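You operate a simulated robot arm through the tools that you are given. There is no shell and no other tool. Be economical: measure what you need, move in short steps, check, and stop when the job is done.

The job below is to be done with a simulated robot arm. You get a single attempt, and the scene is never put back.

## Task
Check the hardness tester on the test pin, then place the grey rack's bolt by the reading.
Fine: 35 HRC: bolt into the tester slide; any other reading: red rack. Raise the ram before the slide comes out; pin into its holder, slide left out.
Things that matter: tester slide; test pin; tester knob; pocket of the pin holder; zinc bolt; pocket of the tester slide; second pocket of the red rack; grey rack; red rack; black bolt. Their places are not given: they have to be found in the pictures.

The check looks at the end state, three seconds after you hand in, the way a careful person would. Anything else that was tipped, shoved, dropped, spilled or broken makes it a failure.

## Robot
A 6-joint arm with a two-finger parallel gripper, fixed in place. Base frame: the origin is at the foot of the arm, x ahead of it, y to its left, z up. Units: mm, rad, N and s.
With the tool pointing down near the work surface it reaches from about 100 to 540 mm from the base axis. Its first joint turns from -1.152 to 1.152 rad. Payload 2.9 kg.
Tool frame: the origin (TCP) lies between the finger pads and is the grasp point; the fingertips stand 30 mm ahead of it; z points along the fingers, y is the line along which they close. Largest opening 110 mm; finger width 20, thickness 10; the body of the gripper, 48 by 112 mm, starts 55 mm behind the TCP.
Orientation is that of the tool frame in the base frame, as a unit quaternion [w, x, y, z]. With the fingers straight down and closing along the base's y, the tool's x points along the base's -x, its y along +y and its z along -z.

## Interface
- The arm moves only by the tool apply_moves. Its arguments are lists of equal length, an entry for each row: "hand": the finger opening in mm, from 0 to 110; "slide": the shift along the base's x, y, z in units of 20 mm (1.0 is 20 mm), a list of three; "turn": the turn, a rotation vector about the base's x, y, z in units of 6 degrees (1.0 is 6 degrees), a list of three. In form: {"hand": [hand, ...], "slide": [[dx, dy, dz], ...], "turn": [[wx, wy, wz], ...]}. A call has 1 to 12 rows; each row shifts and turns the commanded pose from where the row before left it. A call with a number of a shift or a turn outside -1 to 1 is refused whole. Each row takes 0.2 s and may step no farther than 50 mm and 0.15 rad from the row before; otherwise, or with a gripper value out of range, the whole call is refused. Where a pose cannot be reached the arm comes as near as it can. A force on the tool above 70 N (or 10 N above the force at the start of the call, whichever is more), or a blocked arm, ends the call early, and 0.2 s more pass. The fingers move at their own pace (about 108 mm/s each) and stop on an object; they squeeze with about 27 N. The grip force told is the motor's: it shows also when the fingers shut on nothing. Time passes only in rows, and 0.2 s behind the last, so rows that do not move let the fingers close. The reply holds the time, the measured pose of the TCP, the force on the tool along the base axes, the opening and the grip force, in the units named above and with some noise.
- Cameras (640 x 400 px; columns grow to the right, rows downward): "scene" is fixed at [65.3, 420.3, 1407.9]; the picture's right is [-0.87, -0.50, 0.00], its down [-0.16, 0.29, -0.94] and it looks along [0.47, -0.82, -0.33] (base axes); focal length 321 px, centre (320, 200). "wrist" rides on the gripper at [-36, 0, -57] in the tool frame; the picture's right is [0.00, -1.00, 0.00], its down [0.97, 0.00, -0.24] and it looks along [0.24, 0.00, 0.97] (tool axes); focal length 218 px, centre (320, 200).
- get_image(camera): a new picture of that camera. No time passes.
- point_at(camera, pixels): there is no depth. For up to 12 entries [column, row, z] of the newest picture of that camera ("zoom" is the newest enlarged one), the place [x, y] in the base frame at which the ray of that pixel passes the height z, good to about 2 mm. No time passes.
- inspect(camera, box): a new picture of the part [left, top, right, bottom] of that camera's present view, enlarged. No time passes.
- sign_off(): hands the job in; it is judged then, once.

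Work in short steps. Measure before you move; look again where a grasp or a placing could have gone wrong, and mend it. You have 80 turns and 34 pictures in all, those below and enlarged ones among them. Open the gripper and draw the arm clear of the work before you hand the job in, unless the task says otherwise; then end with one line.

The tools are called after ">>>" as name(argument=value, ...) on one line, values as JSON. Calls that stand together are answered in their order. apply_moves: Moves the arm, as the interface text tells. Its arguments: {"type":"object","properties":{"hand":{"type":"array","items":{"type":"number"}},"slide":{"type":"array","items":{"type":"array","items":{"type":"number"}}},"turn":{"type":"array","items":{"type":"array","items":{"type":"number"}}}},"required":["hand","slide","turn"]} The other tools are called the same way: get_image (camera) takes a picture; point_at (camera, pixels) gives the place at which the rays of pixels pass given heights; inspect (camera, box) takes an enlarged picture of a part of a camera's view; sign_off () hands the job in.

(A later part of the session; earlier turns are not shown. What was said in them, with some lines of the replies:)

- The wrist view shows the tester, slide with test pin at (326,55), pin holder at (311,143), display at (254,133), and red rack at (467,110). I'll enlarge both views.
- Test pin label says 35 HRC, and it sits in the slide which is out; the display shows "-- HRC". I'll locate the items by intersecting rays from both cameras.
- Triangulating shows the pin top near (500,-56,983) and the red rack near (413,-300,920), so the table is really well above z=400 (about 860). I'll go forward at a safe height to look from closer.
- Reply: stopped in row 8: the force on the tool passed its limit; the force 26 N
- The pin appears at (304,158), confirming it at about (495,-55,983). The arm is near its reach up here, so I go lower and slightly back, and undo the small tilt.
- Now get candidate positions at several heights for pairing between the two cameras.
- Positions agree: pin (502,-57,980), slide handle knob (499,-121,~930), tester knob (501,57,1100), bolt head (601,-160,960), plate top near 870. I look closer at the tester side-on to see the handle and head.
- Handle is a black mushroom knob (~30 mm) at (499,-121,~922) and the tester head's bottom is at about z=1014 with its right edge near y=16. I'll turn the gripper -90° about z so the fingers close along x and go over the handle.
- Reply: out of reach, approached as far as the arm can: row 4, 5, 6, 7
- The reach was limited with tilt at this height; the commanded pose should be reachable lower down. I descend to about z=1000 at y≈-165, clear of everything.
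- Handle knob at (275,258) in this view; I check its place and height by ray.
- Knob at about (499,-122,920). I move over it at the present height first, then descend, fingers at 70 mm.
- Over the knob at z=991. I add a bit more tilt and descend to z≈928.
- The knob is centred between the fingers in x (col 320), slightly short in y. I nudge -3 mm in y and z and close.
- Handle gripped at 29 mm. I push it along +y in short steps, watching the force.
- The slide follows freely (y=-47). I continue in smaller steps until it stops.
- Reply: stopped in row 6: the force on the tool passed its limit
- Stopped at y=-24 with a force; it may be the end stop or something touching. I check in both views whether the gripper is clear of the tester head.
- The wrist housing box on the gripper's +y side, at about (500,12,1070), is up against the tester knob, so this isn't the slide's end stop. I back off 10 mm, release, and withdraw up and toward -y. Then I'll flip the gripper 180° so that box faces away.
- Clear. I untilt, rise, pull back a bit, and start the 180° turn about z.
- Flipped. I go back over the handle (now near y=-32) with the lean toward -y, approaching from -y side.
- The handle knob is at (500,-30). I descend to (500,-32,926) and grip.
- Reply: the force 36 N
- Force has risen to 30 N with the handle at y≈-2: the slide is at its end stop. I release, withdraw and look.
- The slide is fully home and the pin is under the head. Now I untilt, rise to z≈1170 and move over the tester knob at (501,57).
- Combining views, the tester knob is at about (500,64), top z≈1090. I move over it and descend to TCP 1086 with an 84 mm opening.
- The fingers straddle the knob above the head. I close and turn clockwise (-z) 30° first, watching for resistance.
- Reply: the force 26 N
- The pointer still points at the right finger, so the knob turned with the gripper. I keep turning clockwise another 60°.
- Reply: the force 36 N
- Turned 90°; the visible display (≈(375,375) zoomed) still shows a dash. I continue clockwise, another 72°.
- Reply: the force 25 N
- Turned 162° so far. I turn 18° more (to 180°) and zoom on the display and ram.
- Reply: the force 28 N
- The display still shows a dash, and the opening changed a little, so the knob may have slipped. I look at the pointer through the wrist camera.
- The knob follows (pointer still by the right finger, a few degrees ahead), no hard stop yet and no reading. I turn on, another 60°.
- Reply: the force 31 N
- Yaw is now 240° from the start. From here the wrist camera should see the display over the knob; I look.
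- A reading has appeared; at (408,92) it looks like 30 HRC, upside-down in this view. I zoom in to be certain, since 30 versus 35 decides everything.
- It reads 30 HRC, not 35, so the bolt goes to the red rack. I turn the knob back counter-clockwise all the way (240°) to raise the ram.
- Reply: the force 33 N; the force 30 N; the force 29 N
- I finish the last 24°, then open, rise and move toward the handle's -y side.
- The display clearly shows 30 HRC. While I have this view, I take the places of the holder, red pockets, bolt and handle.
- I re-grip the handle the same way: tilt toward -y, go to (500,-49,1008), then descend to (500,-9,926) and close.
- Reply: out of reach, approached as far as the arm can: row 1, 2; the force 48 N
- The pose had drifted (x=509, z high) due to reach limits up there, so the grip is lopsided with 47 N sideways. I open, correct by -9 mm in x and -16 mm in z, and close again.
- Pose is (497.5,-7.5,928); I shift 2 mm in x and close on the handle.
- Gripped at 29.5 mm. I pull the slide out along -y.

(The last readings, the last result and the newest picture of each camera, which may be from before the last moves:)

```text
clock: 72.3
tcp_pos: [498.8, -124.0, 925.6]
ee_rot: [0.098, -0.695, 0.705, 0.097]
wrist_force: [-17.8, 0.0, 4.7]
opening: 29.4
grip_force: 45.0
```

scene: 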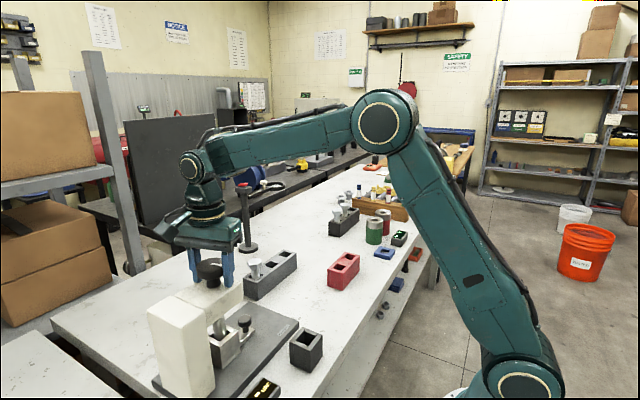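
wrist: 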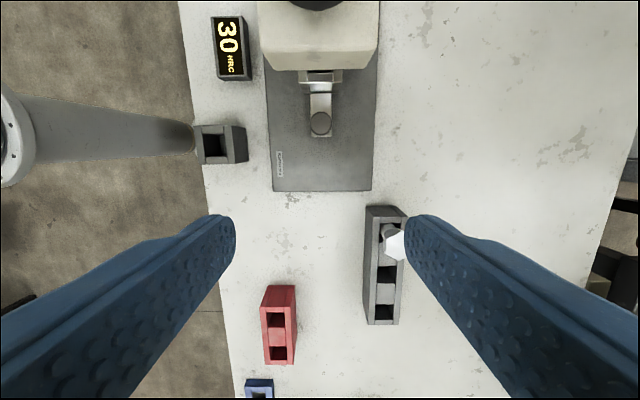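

The slide is out as far as it was (handle ≈-121). I nudge a little further to meet the stop, then release and withdraw upward.

>>> apply_moves(hand=[15, 15, 15, 70, 70, 70, 70, 70, 70, 70], slide=[[0, -0.1, 0], [0, -0.1, 0], [0, 0, 0], [0, 0, 0], [0, 0, 0], [0, -0.35, 0.9], [0, -0.35, 0.9], [0, 0, 1], [0, 0, 1], [0, 0, 0]], turn=[[0, 0, 0], [0, 0, 0], [0, 0, 0], [0, 0, 0], [0, 0, 0], [0, 0, 0], [0, 0, 0], [0, 0, 0], [0, 0, 0], [0, 0, 0]])

```text
clock: 74.5
tcp_pos: [502.1, -140.1, 1000.0]
ee_rot: [0.098, -0.696, 0.705, 0.097]
wrist_force: [0.0, -0.3, 0.0]
opening: 70.0
grip_force: 0.1
```

The slide is out. I untilt, rise, and move over the pin at (500,-57), then take a picture.

>>> apply_moves(hand=[70, 70, 70, 70, 70, 70, 70, 70, 70, 70], slide=[[0, 0, 1], [0, 0, 1], [0, 0, 0.5], [0, 0.8, 0], [0, 0.8, 0], [0, 0.8, 0], [0, 0.8, 0], [0, 0.8, 0], [0, 0, 0], [0, 0, 0]], turn=[[-1, 0, 0], [-1, 0, 0], [-0.65, 0, 0], [0, 0, 0], [0, 0, 0], [0, 0, 0], [0, 0, 0], [0, 0, 0], [0, 0, 0], [0, 0, 0]])

>>> get_image(camera="wrist")

```text
clock: 76.7
tcp_pos: [502.5, -62.3, 1051.0]
ee_rot: [0.001, -0.702, 0.712, -0.002]
wrist_force: [-0.4, -0.7, 0.8]
opening: 69.8
grip_force: 0.1
```

```text
4 pictures are left
```

wrist: 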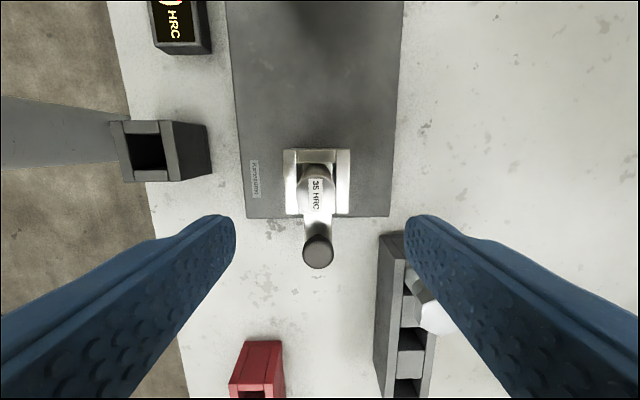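

Pin (label at (316,192)) stands in the slide; holder pocket at (148,152). I measure both.

>>> point_at(camera="wrist", pixels=[[316, 190, 980], [316, 190, 970], [148, 152, 918], [130, 135, 918], [166, 170, 918], [110, 122, 918], [183, 181, 918], [318, 250, 925], [290, 153, 935], [348, 153, 935], [423, 315, 965], [407, 325, 900]])

```text
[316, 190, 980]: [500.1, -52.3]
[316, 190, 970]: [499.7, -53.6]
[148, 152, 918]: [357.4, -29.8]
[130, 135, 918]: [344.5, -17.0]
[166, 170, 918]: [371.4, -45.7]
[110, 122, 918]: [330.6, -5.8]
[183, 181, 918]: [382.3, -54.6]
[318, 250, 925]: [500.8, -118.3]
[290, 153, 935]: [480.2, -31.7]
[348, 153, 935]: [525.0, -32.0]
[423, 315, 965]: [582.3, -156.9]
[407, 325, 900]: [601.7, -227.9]
```

Pin at about (500,-55); I descend to TCP z≈975 and close.

>>> apply_moves(hand=[70, 70, 70, 70, 70, 70, 70, 8, 8, 8, 8], slide=[[-0.12, 0.3, -0.5], [0, 0, -1], [0, 0, -1], [0, 0, -0.8], [0, 0, -0.5], [0, 0, 0], [0, 0, 0], [0, 0, 0], [0, 0, 0], [0, 0, 0], [0, 0, 0]], turn=[[0, 0, 0], [0, 0, 0], [0, 0, 0], [0, 0, 0], [0, 0, 0], [0, 0, 0], [0, 0, 0], [0, 0, 0], [0, 0, 0], [0, 0, 0], [0, 0, 0]])

```text
clock: 79.1
tcp_pos: [500.1, -56.7, 975.4]
ee_rot: [0.001, -0.702, 0.712, -0.002]
wrist_force: [-0.4, -0.6, 0.9]
opening: 24.4
grip_force: 27.2
```

Gripped at 24.4 mm. I lift straight up and check.

>>> apply_moves(hand=[8, 8, 8, 8, 8, 8, 8], slide=[[0, 0, 0.5], [0, 0, 0.8], [0, 0, 1], [0, 0, 1], [0, 0, 1], [0, 0, 0], [0, 0, 0]], turn=[[0, 0, 0], [0, 0, 0], [0, 0, 0], [0, 0, 0], [0, 0, 0], [0, 0, 0], [0, 0, 0]])

```text
clock: 80.7
tcp_pos: [499.7, -57.5, 1059.0]
ee_rot: [0.0, -0.702, 0.712, -0.002]
wrist_force: [0.1, -0.3, -4.5]
opening: 24.3
grip_force: 27.0
```

Pin is up (4.5 N). I carry it over the holder at (357.5,-30.5), staying at z≈1059, and look.

>>> apply_moves(hand=[8, 8, 8, 8, 8, 8, 8, 8, 8, 8], slide=[[-0.9, 0.17, 0], [-0.9, 0.17, 0], [-0.9, 0.17, 0], [-0.9, 0.17, 0], [-0.9, 0.17, 0], [-0.9, 0.17, 0], [-0.9, 0.17, 0], [-0.8, 0.16, 0], [0, 0, 0], [0, 0, -1]], turn=[[0, 0, 0], [0, 0, 0], [0, 0, 0], [0, 0, 0], [0, 0, 0], [0, 0, 0], [0, 0, 0], [0, 0, 0], [0, 0, 0], [0, 0, 0]])

>>> get_image(camera="wrist")

```text
clock: 82.9
tcp_pos: [356.8, -26.9, 1040.3]
ee_rot: [0.0, -0.702, 0.712, -0.002]
wrist_force: [0.4, -0.8, -4.5]
opening: 24.5
grip_force: 26.8
```

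```text
3 pictures are left
```

wrist: 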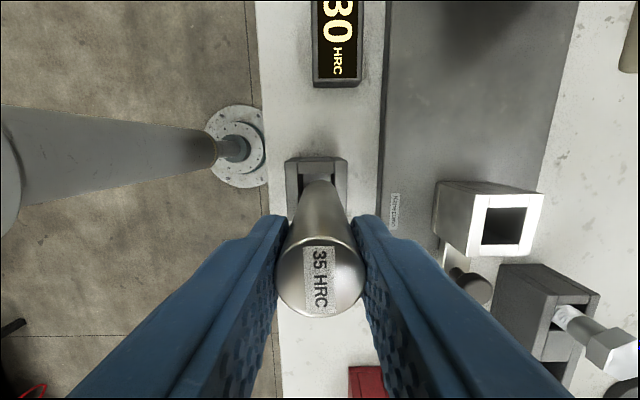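

I measure the holder's outer top edges (cols 286–348, back edge row 158) and the pin axis.

>>> point_at(camera="wrist", pixels=[[286, 158, 918], [348, 158, 918], [300, 172, 918], [334, 172, 918], [317, 280, 1046], [317, 190, 946], [286, 215, 918]])

```text
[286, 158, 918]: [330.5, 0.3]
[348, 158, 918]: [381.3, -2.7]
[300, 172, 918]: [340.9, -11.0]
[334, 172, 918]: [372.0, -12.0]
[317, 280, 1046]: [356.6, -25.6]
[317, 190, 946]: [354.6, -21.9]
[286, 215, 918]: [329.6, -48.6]
```

Pocket centre is about (356.5,-28.5). I shift -1.5 mm in y and lower slowly, watching the force.

>>> apply_moves(hand=[8, 8, 8, 8, 8, 8], slide=[[0, -0.08, 0], [0, 0, -0.5], [0, 0, -0.5], [0, 0, -0.5], [0, 0, -0.5], [0, 0, 0]], turn=[[0, 0, 0], [0, 0, 0], [0, 0, 0], [0, 0, 0], [0, 0, 0], [0, 0, 0]])

```text
clock: 84.3
tcp_pos: [360.2, -31.1, 1000.7]
ee_rot: [0.003, -0.702, 0.712, -0.003]
wrist_force: [-0.2, 0.8, 17.5]
opening: 24.6
grip_force: 26.9
```

Contact (22 N up) at z=1000, probably the rim. I raise a bit and re-read the pose.

>>> apply_moves(hand=[8, 8, 8], slide=[[0, 0, 0.5], [0, 0, 0.3], [0, 0, 0]], turn=[[0, 0, 0], [0, 0, 0], [0, 0, 0]])

>>> inspect(camera="wrist", box=[240, 120, 400, 220])

```text
clock: 85.1
tcp_pos: [357.0, -30.7, 1015.9]
ee_rot: [0.001, -0.702, 0.712, -0.002]
wrist_force: [-0.3, -0.7, -4.6]
opening: 24.5
grip_force: 27.4
```

```text
4.00 times, centred on (320, 170) of wrist
```

zoom: 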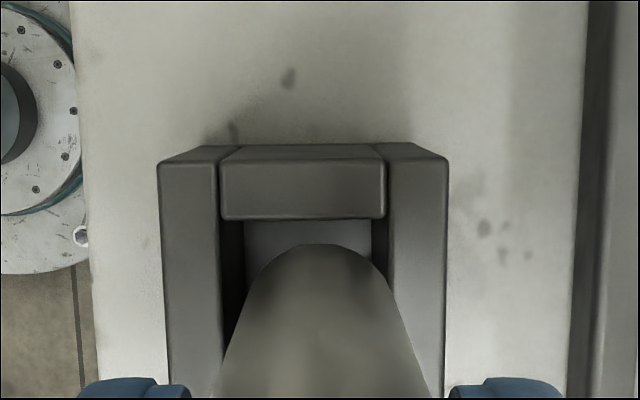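

Now it's clear: the pocket spans cols 219–386 (centre 302) while the pin end is centred at col 317, so the pin sits ~2.6 mm too far in +x. I measure the y offset too.

>>> point_at(camera="zoom", pixels=[[302, 218, 918], [315, 244, 933], [219, 200, 918], [386, 200, 918], [222, 390, 975], [302, 158, 918], [159, 165, 918], [447, 165, 918], [315, 244, 928], [302, 218, 910]])

```text
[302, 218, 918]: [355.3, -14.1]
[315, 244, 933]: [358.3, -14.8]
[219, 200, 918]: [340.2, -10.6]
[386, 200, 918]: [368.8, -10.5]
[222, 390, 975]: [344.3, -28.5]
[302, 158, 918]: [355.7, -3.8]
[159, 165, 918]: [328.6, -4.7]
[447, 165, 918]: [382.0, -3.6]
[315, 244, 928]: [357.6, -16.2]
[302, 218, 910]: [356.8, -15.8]
```

The pin needs about -2.8 mm in x and -1.2 mm in y. I correct and lower again.

>>> apply_moves(hand=[8, 8, 8, 8, 8, 8], slide=[[-0.14, -0.06, 0], [0, 0, -0.4], [0, 0, -0.4], [0, 0, -0.25], [0, 0, -0.25], [0, 0, 0]], turn=[[0, 0, 0], [0, 0, 0], [0, 0, 0], [0, 0, 0], [0, 0, 0], [0, 0, 0]])

```text
clock: 86.5
tcp_pos: [354.4, -30.5, 991.6]
ee_rot: [0.001, -0.703, 0.711, -0.003]
wrist_force: [0.2, -0.1, -4.1]
opening: 24.3
grip_force: 26.8
```

It has entered: z=991.6 with no contact force. I keep lowering in small steps to the bottom.

>>> apply_moves(hand=[8, 8, 8, 8, 8, 8], slide=[[0, 0, -0.4], [0, 0, -0.4], [0, 0, -0.3], [0, 0, -0.3], [0, 0, -0.2], [0, 0, 0]], turn=[[0, 0, 0], [0, 0, 0], [0, 0, 0], [0, 0, 0], [0, 0, 0], [0, 0, 0]])

```text
clock: 87.9
tcp_pos: [354.2, -30.8, 959.3]
ee_rot: [0.0, -0.702, 0.712, -0.002]
wrist_force: [0.2, 0.0, -3.7]
opening: 24.0
grip_force: 26.8
```

>>> apply_moves(hand=[8, 8, 8, 8], slide=[[0, 0, -0.15], [0, 0, -0.1], [0, 0, -0.1], [0, 0, 0]], turn=[[0, 0, 0], [0, 0, 0], [0, 0, 0], [0, 0, 0]])

```text
clock: 88.9
tcp_pos: [354.7, -33.1, 951.9]
ee_rot: [0.002, -0.702, 0.712, -0.003]
wrist_force: [-4.0, 2.0, 17.9]
opening: 24.4
grip_force: 27.2
```

The force rose to +18 N at z=952: the pin is on the pocket floor (or fingers just on the rim, with the pin essentially down). I open and rise.

>>> apply_moves(hand=[24, 40, 60, 60, 60, 60, 60, 60, 60], slide=[[0, 0, 0.1], [0, 0, 0], [0, 0, 0], [0, 0, 0.5], [0, 0, 1], [0, 0, 1], [0, 0, 1], [0, 0, 1], [0, 0, 0]], turn=[[0, 0, 0], [0, 0, 0], [0, 0, 0], [0, 0, 0], [0, 0, 0], [0, 0, 0], [0, 0, 0], [0, 0, 0], [0, 0, 0]])

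```text
clock: 90.9
tcp_pos: [355.0, -33.4, 1043.3]
ee_rot: [0.001, -0.702, 0.712, -0.002]
wrist_force: [-0.7, 0.2, 0.0]
opening: 59.8
grip_force: 0.0
```

The pin is in its holder. Next the bolt (head about (598,-157,966)), which is near the edge of reach; I turn the gripper to yaw -30° so the pads meet hex flats and so I can tilt outward if needed, moving toward it at a safe height.

>>> apply_moves(hand=[60, 60, 60, 60, 60, 60, 60, 70, 80, 80, 80, 80], slide=[[0, -0.8, 0.4], [0, -0.8, 0.4], [0, -0.8, 0], [0.5, -0.8, 0], [0.5, -0.8, 0], [0.5, -0.8, 0], [0.8, -0.6, 0], [0.8, -0.5, 0], [0.8, 0, 0], [0.8, 0, 0], [0.8, 0, 0], [0.8, 0, 0]], turn=[[0, 0, -1], [0, 0, -1], [0, 0, -1], [0, 0, -1], [0, 0, -1], [0, 0, -1], [0, 0, -1], [0, 0, -1], [0, 0, -1], [0, 0, -1], [0, 0, -1], [0, 0, -1]])

>>> apply_moves(hand=[80, 80, 80, 80, 80, 80, 80, 80, 80], slide=[[0.5, 0, 0], [0.5, 0, 0], [0, 0, 0], [0, 0, 0], [0, 0, 0], [0, 0, 0], [0, 0, 0], [0, 0, 0], [0, 0, 0]], turn=[[0, 0, -1], [0, 0, -1], [0, 0, -1], [0, 0, -1], [0, 0, -1], [0, 0, -1], [0, 0, -1], [0, 0, -1], [0, 0, 0]])

```text
clock: 93.5
tcp_pos: [480.5, -148.2, 1059.7]
ee_rot: [-0.001, -0.148, 0.989, -0.002]
wrist_force: [0.0, -0.5, 0.3]
opening: 80.0
grip_force: 0.1
```

```text
clock: 95.5
tcp_pos: [501.2, -150.4, 1060.0]
ee_rot: [-0.001, 0.265, 0.964, -0.001]
wrist_force: [-0.5, -0.6, -0.2]
opening: 80.2
grip_force: 0.1
```

I probe the reach outward along x at z=1060.

>>> apply_moves(hand=[80, 80, 80, 80], slide=[[0.8, -0.05, -0.2], [0.8, -0.05, -0.2], [0.8, -0.05, -0.2], [0, 0, 0]], turn=[[0, 0, 0], [0, 0, 0], [0, 0, 0], [0, 0, 0]])

```text
clock: 96.5
tcp_pos: [548.2, -153.1, 1046.2]
ee_rot: [-0.001, 0.266, 0.964, -0.001]
wrist_force: [-0.1, 0.2, 0.4]
opening: 79.9
grip_force: 0.0
```

Reach is fine so far. From here one picture should show both the bolt and the red rack; I take it.

>>> get_image(camera="wrist")

```text
1 pictures are left
```

wrist: 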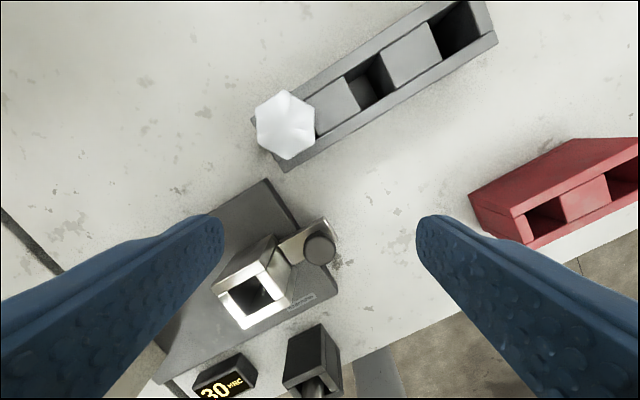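

The hex head centre is at (285,125) with flats facing the fingers; red pockets at (546,219) and (622,178). I measure them.

>>> point_at(camera="wrist", pixels=[[285, 125, 966], [285, 125, 960], [285, 125, 972], [257, 125, 966], [314, 125, 966], [546, 219, 908], [622, 178, 908], [546, 219, 915], [622, 178, 915], [513, 216, 908], [532, 248, 908], [366, 88, 908]])

```text
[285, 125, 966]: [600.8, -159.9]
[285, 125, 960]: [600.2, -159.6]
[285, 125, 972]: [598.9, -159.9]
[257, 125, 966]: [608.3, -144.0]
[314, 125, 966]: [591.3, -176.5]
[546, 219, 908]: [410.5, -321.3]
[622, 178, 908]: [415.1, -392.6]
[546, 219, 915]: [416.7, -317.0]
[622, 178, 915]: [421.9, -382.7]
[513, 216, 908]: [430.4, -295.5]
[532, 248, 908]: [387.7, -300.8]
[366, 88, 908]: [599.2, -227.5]
```

Bolt head at (600,-160), flats aligned to the fingers; the red rack's second pocket is at about (420,-394), top ≈910. I approach above the bolt first.

>>> apply_moves(hand=[80, 80, 80, 80, 80, 80], slide=[[0.8, -0.1, -0.5], [0.8, -0.1, -0.5], [0.5, -0.1, -0.5], [0.5, -0.05, -0.5], [0, 0, 0], [0, 0, 0]], turn=[[0, 0, 0], [0, 0, 0], [0, 0, 0], [0, 0, 0], [0, 0, 0], [0, 0, 0]])

```text
clock: 97.9
tcp_pos: [601.7, -160.9, 1007.2]
ee_rot: [-0.001, 0.266, 0.964, -0.002]
wrist_force: [-1.0, -0.7, -0.2]
opening: 80.0
grip_force: 0.0
```

Reachable with the tool vertical. I descend to z≈959 and close on the head.

>>> apply_moves(hand=[80, 80, 80, 80, 80, 20, 20, 20, 20], slide=[[-0.06, 0.05, -0.8], [0, 0, -0.8], [0, 0, -0.5], [0, 0, -0.3], [0, 0, 0], [0, 0, 0], [0, 0, 0], [0, 0, 0], [0, 0, 0]], turn=[[0, 0, 0], [0, 0, 0], [0, 0, 0], [0, 0, 0], [0, 0, 0], [0, 0, 0], [0, 0, 0], [0, 0, 0], [0, 0, 0]])

```text
clock: 99.9
tcp_pos: [600.8, -158.6, 960.5]
ee_rot: [-0.001, 0.266, 0.964, -0.002]
wrist_force: [0.1, -0.9, -0.9]
opening: 36.0
grip_force: 27.4
```

Gripped across flats at 36 mm. I lift straight up.

>>> apply_moves(hand=[20, 20, 20, 20, 20, 20, 20, 20], slide=[[0, 0, 0.4], [0, 0, 0.8], [0, 0, 0.8], [0, 0, 0.8], [0, 0, 0.8], [0, 0, 0.8], [0, 0, 0.6], [0, 0, 0]], turn=[[0, 0, 0], [0, 0, 0], [0, 0, 0], [0, 0, 0], [0, 0, 0], [0, 0, 0], [0, 0, 0], [0, 0, 0]])

```text
clock: 101.7
tcp_pos: [599.3, -157.7, 1060.3]
ee_rot: [-0.001, 0.266, 0.964, -0.002]
wrist_force: [0.6, 0.6, -4.4]
opening: 35.7
grip_force: 26.8
```

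Bolt up (4.4 N). I carry it to above the second red pocket at (420,-394), turning to yaw 0 on the way.

>>> apply_moves(hand=[20, 20, 20, 20, 20, 20, 20, 20, 20, 20, 20, 20], slide=[[-1, -0.5, 0], [-1, -1, 0], [-1, -1, 0], [-1, -1, 0], [-1, -1, 0], [-1, -1, 0], [-1, -1, 0], [-1, -1, 0], [-0.95, -1, 0], [0, -1, 0], [0, -1, 0], [0, -1, 0]], turn=[[0, 0, 0], [0, 0, 0], [0, 0, 1], [0, 0, 1], [0, 0, 1], [0, 0, 1], [0, 0, 1], [0, 0, 0.1], [0, 0, 0], [0, 0, 0], [0, 0, 0], [0, 0, 0]])

>>> apply_moves(hand=[20, 20, 20, 20], slide=[[0, -0.3, -0.5], [0, 0, -0.5], [0, 0, -0.5], [0, 0, 0]], turn=[[0, 0, 0], [0, 0, 0], [0, 0, 0], [0, 0, 0]])

```text
clock: 104.3
tcp_pos: [419.6, -388.9, 1059.5]
ee_rot: [-0.001, 0.0, 1.0, -0.002]
wrist_force: [0.4, 0.3, -4.0]
opening: 35.9
grip_force: 27.0
```

```text
clock: 105.3
tcp_pos: [419.5, -394.1, 1029.0]
ee_rot: [-0.001, 0.001, 1.0, -0.002]
wrist_force: [-0.2, 0.3, -4.8]
opening: 35.9
grip_force: 27.5
```

I lower 10 mm more (bolt end about 15–20 mm above the rim) and use the last picture, enlarged around the bolt end and pocket.

>>> apply_moves(hand=[20, 20], slide=[[0, 0, -0.5], [0, 0, 0]], turn=[[0, 0, 0], [0, 0, 0]])

>>> inspect(camera="wrist", box=[190, 110, 430, 260])

```text
clock: 105.9
tcp_pos: [419.2, -395.7, 1018.2]
ee_rot: [0.0, 0.002, 1.0, -0.002]
wrist_force: [0.0, 0.0, -3.7]
opening: 35.8
grip_force: 26.8
```

```text
2.67 times, centred on (310, 185) of wrist
```

zoom: 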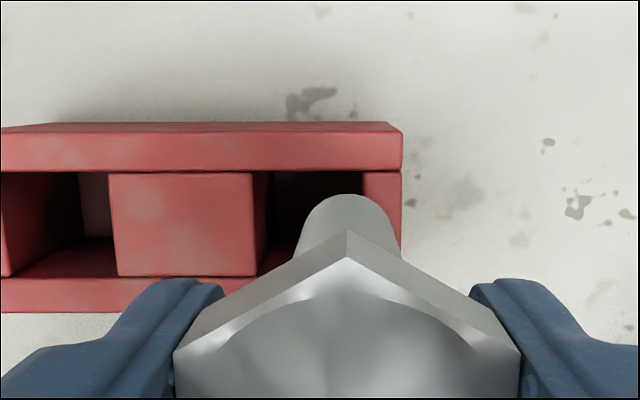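

The pocket opening spans cols 252–362 and rows 171–277 at the rim; the bolt end is centred at col 346, back edge row 194. I convert these.

>>> point_at(camera="zoom", pixels=[[252, 175, 910], [362, 175, 910], [300, 171, 910], [200, 277, 910], [346, 194, 928], [346, 194, 922], [303, 232, 928], [390, 232, 928], [4, 131, 910], [401, 170, 910], [100, 310, 910], [346, 194, 935]])

```text
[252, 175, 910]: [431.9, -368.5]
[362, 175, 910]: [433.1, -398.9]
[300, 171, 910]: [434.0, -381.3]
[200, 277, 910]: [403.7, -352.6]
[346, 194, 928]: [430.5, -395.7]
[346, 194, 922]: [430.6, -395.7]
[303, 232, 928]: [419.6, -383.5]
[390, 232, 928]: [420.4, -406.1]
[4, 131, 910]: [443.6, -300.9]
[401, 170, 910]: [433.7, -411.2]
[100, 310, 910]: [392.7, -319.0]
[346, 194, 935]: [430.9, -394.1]
```

Pocket centre is (418.7,-383.7), 30 mm square; the bolt (22.6 mm shank) is at (419.3,-395). I shift +11.4 mm in y, -0.5 in x, and lower slowly.

>>> apply_moves(hand=[20, 20, 20, 20, 20, 20, 20], slide=[[-0.02, 0.57, 0], [0, 0, 0], [0, 0, -0.5], [0, 0, -0.4], [0, 0, -0.3], [0, 0, -0.3], [0, 0, 0]], turn=[[0, 0, 0], [0, 0, 0], [0, 0, 0], [0, 0, 0], [0, 0, 0], [0, 0, 0], [0, 0, 0]])

```text
clock: 107.5
tcp_pos: [421.1, -382.8, 989.3]
ee_rot: [-0.001, 0.002, 1.0, -0.002]
wrist_force: [0.4, 0.0, -4.3]
opening: 35.9
grip_force: 26.8
```

No contact at z=989, so the end should be inside the pocket. I continue down in small steps.

>>> apply_moves(hand=[20, 20, 20, 20, 20], slide=[[0, 0, -0.4], [0, 0, -0.3], [0, 0, -0.2], [0, 0, -0.15], [0, 0, 0]], turn=[[0, 0, 0], [0, 0, 0], [0, 0, 0], [0, 0, 0], [0, 0, 0]])

```text
clock: 108.7
tcp_pos: [420.0, -383.6, 969.5]
ee_rot: [0.0, 0.001, 1.0, -0.002]
wrist_force: [-1.3, 0.1, -3.7]
opening: 35.6
grip_force: 27.3
```

>>> apply_moves(hand=[20, 20, 20, 20, 20], slide=[[0, 0, -0.2], [0, 0, -0.15], [0, 0, -0.15], [0, 0, 0], [0, 0, 0]], turn=[[0, 0, 0], [0, 0, 0], [0, 0, 0], [0, 0, 0], [0, 0, 0]])

```text
clock: 109.9
tcp_pos: [419.4, -384.9, 960.7]
ee_rot: [-0.001, 0.002, 1.0, -0.003]
wrist_force: [-4.1, 1.3, 15.1]
opening: 35.5
grip_force: 27.0
```

Floor contact at z=961, the same height it had in the grey rack: it's seated. I open, rise and draw clear toward the base.

>>> apply_moves(hand=[36, 50, 65, 65, 65, 65, 65, 65, 65, 65, 65], slide=[[0, 0, 0.08], [0, 0, 0], [0, 0, 0], [0, 0, 0.5], [0, 0, 1], [0, 0, 1], [0, 0, 1], [0, 0, 1], [0, 0, 1], [0, 0, 1], [0, 0, 0]], turn=[[0, 0, 0], [0, 0, 0], [0, 0, 0], [0, 0, 0], [0, 0, 0], [0, 0, 0], [0, 0, 0], [0, 0, 0], [0, 0, 0], [0, 0, 0], [0, 0, 0]])

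>>> apply_moves(hand=[80, 80, 80, 80, 80, 80, 80], slide=[[-0.5, 0.5, 1], [-1, 1, 1], [-1, 1, 0.5], [-0.5, 1, 0], [0, 1, 0], [0, 1, 0], [0, 0, 0]], turn=[[0, 0, 0], [0, 0, 0], [0, 0, 0], [0, 0, 0], [0, 0, 0], [0, 0, 0], [0, 0, 0]])

```text
clock: 112.3
tcp_pos: [420.6, -383.1, 1091.7]
ee_rot: [-0.001, 0.001, 1.0, -0.002]
wrist_force: [-0.6, -0.1, 0.2]
opening: 64.9
grip_force: 0.0
```

```text
clock: 113.9
tcp_pos: [359.5, -272.8, 1139.2]
ee_rot: [-0.001, 0.002, 1.0, -0.001]
wrist_force: [0.8, 0.2, -0.5]
opening: 80.1
grip_force: 0.1
```

The gripper is open and clear of the work, with no load on the tool; the pin is in its holder, the slide is out and the bolt is in the red rack, so I hand in.

>>> sign_off()

```text
The job is handed in.
```

The tester read 30 HRC on the 35 HRC pin, so the zinc bolt went into the red rack's second pocket, counted left to right from the arm. The ram was turned back up, the pin is in its holder and the slide is left out. My pictures had run out, so the seating of pin and bolt is judged from the force and height readings, with no final picture. On the first push of the slide, a part of the gripper pressed against the tester knob, and I saw no damage.
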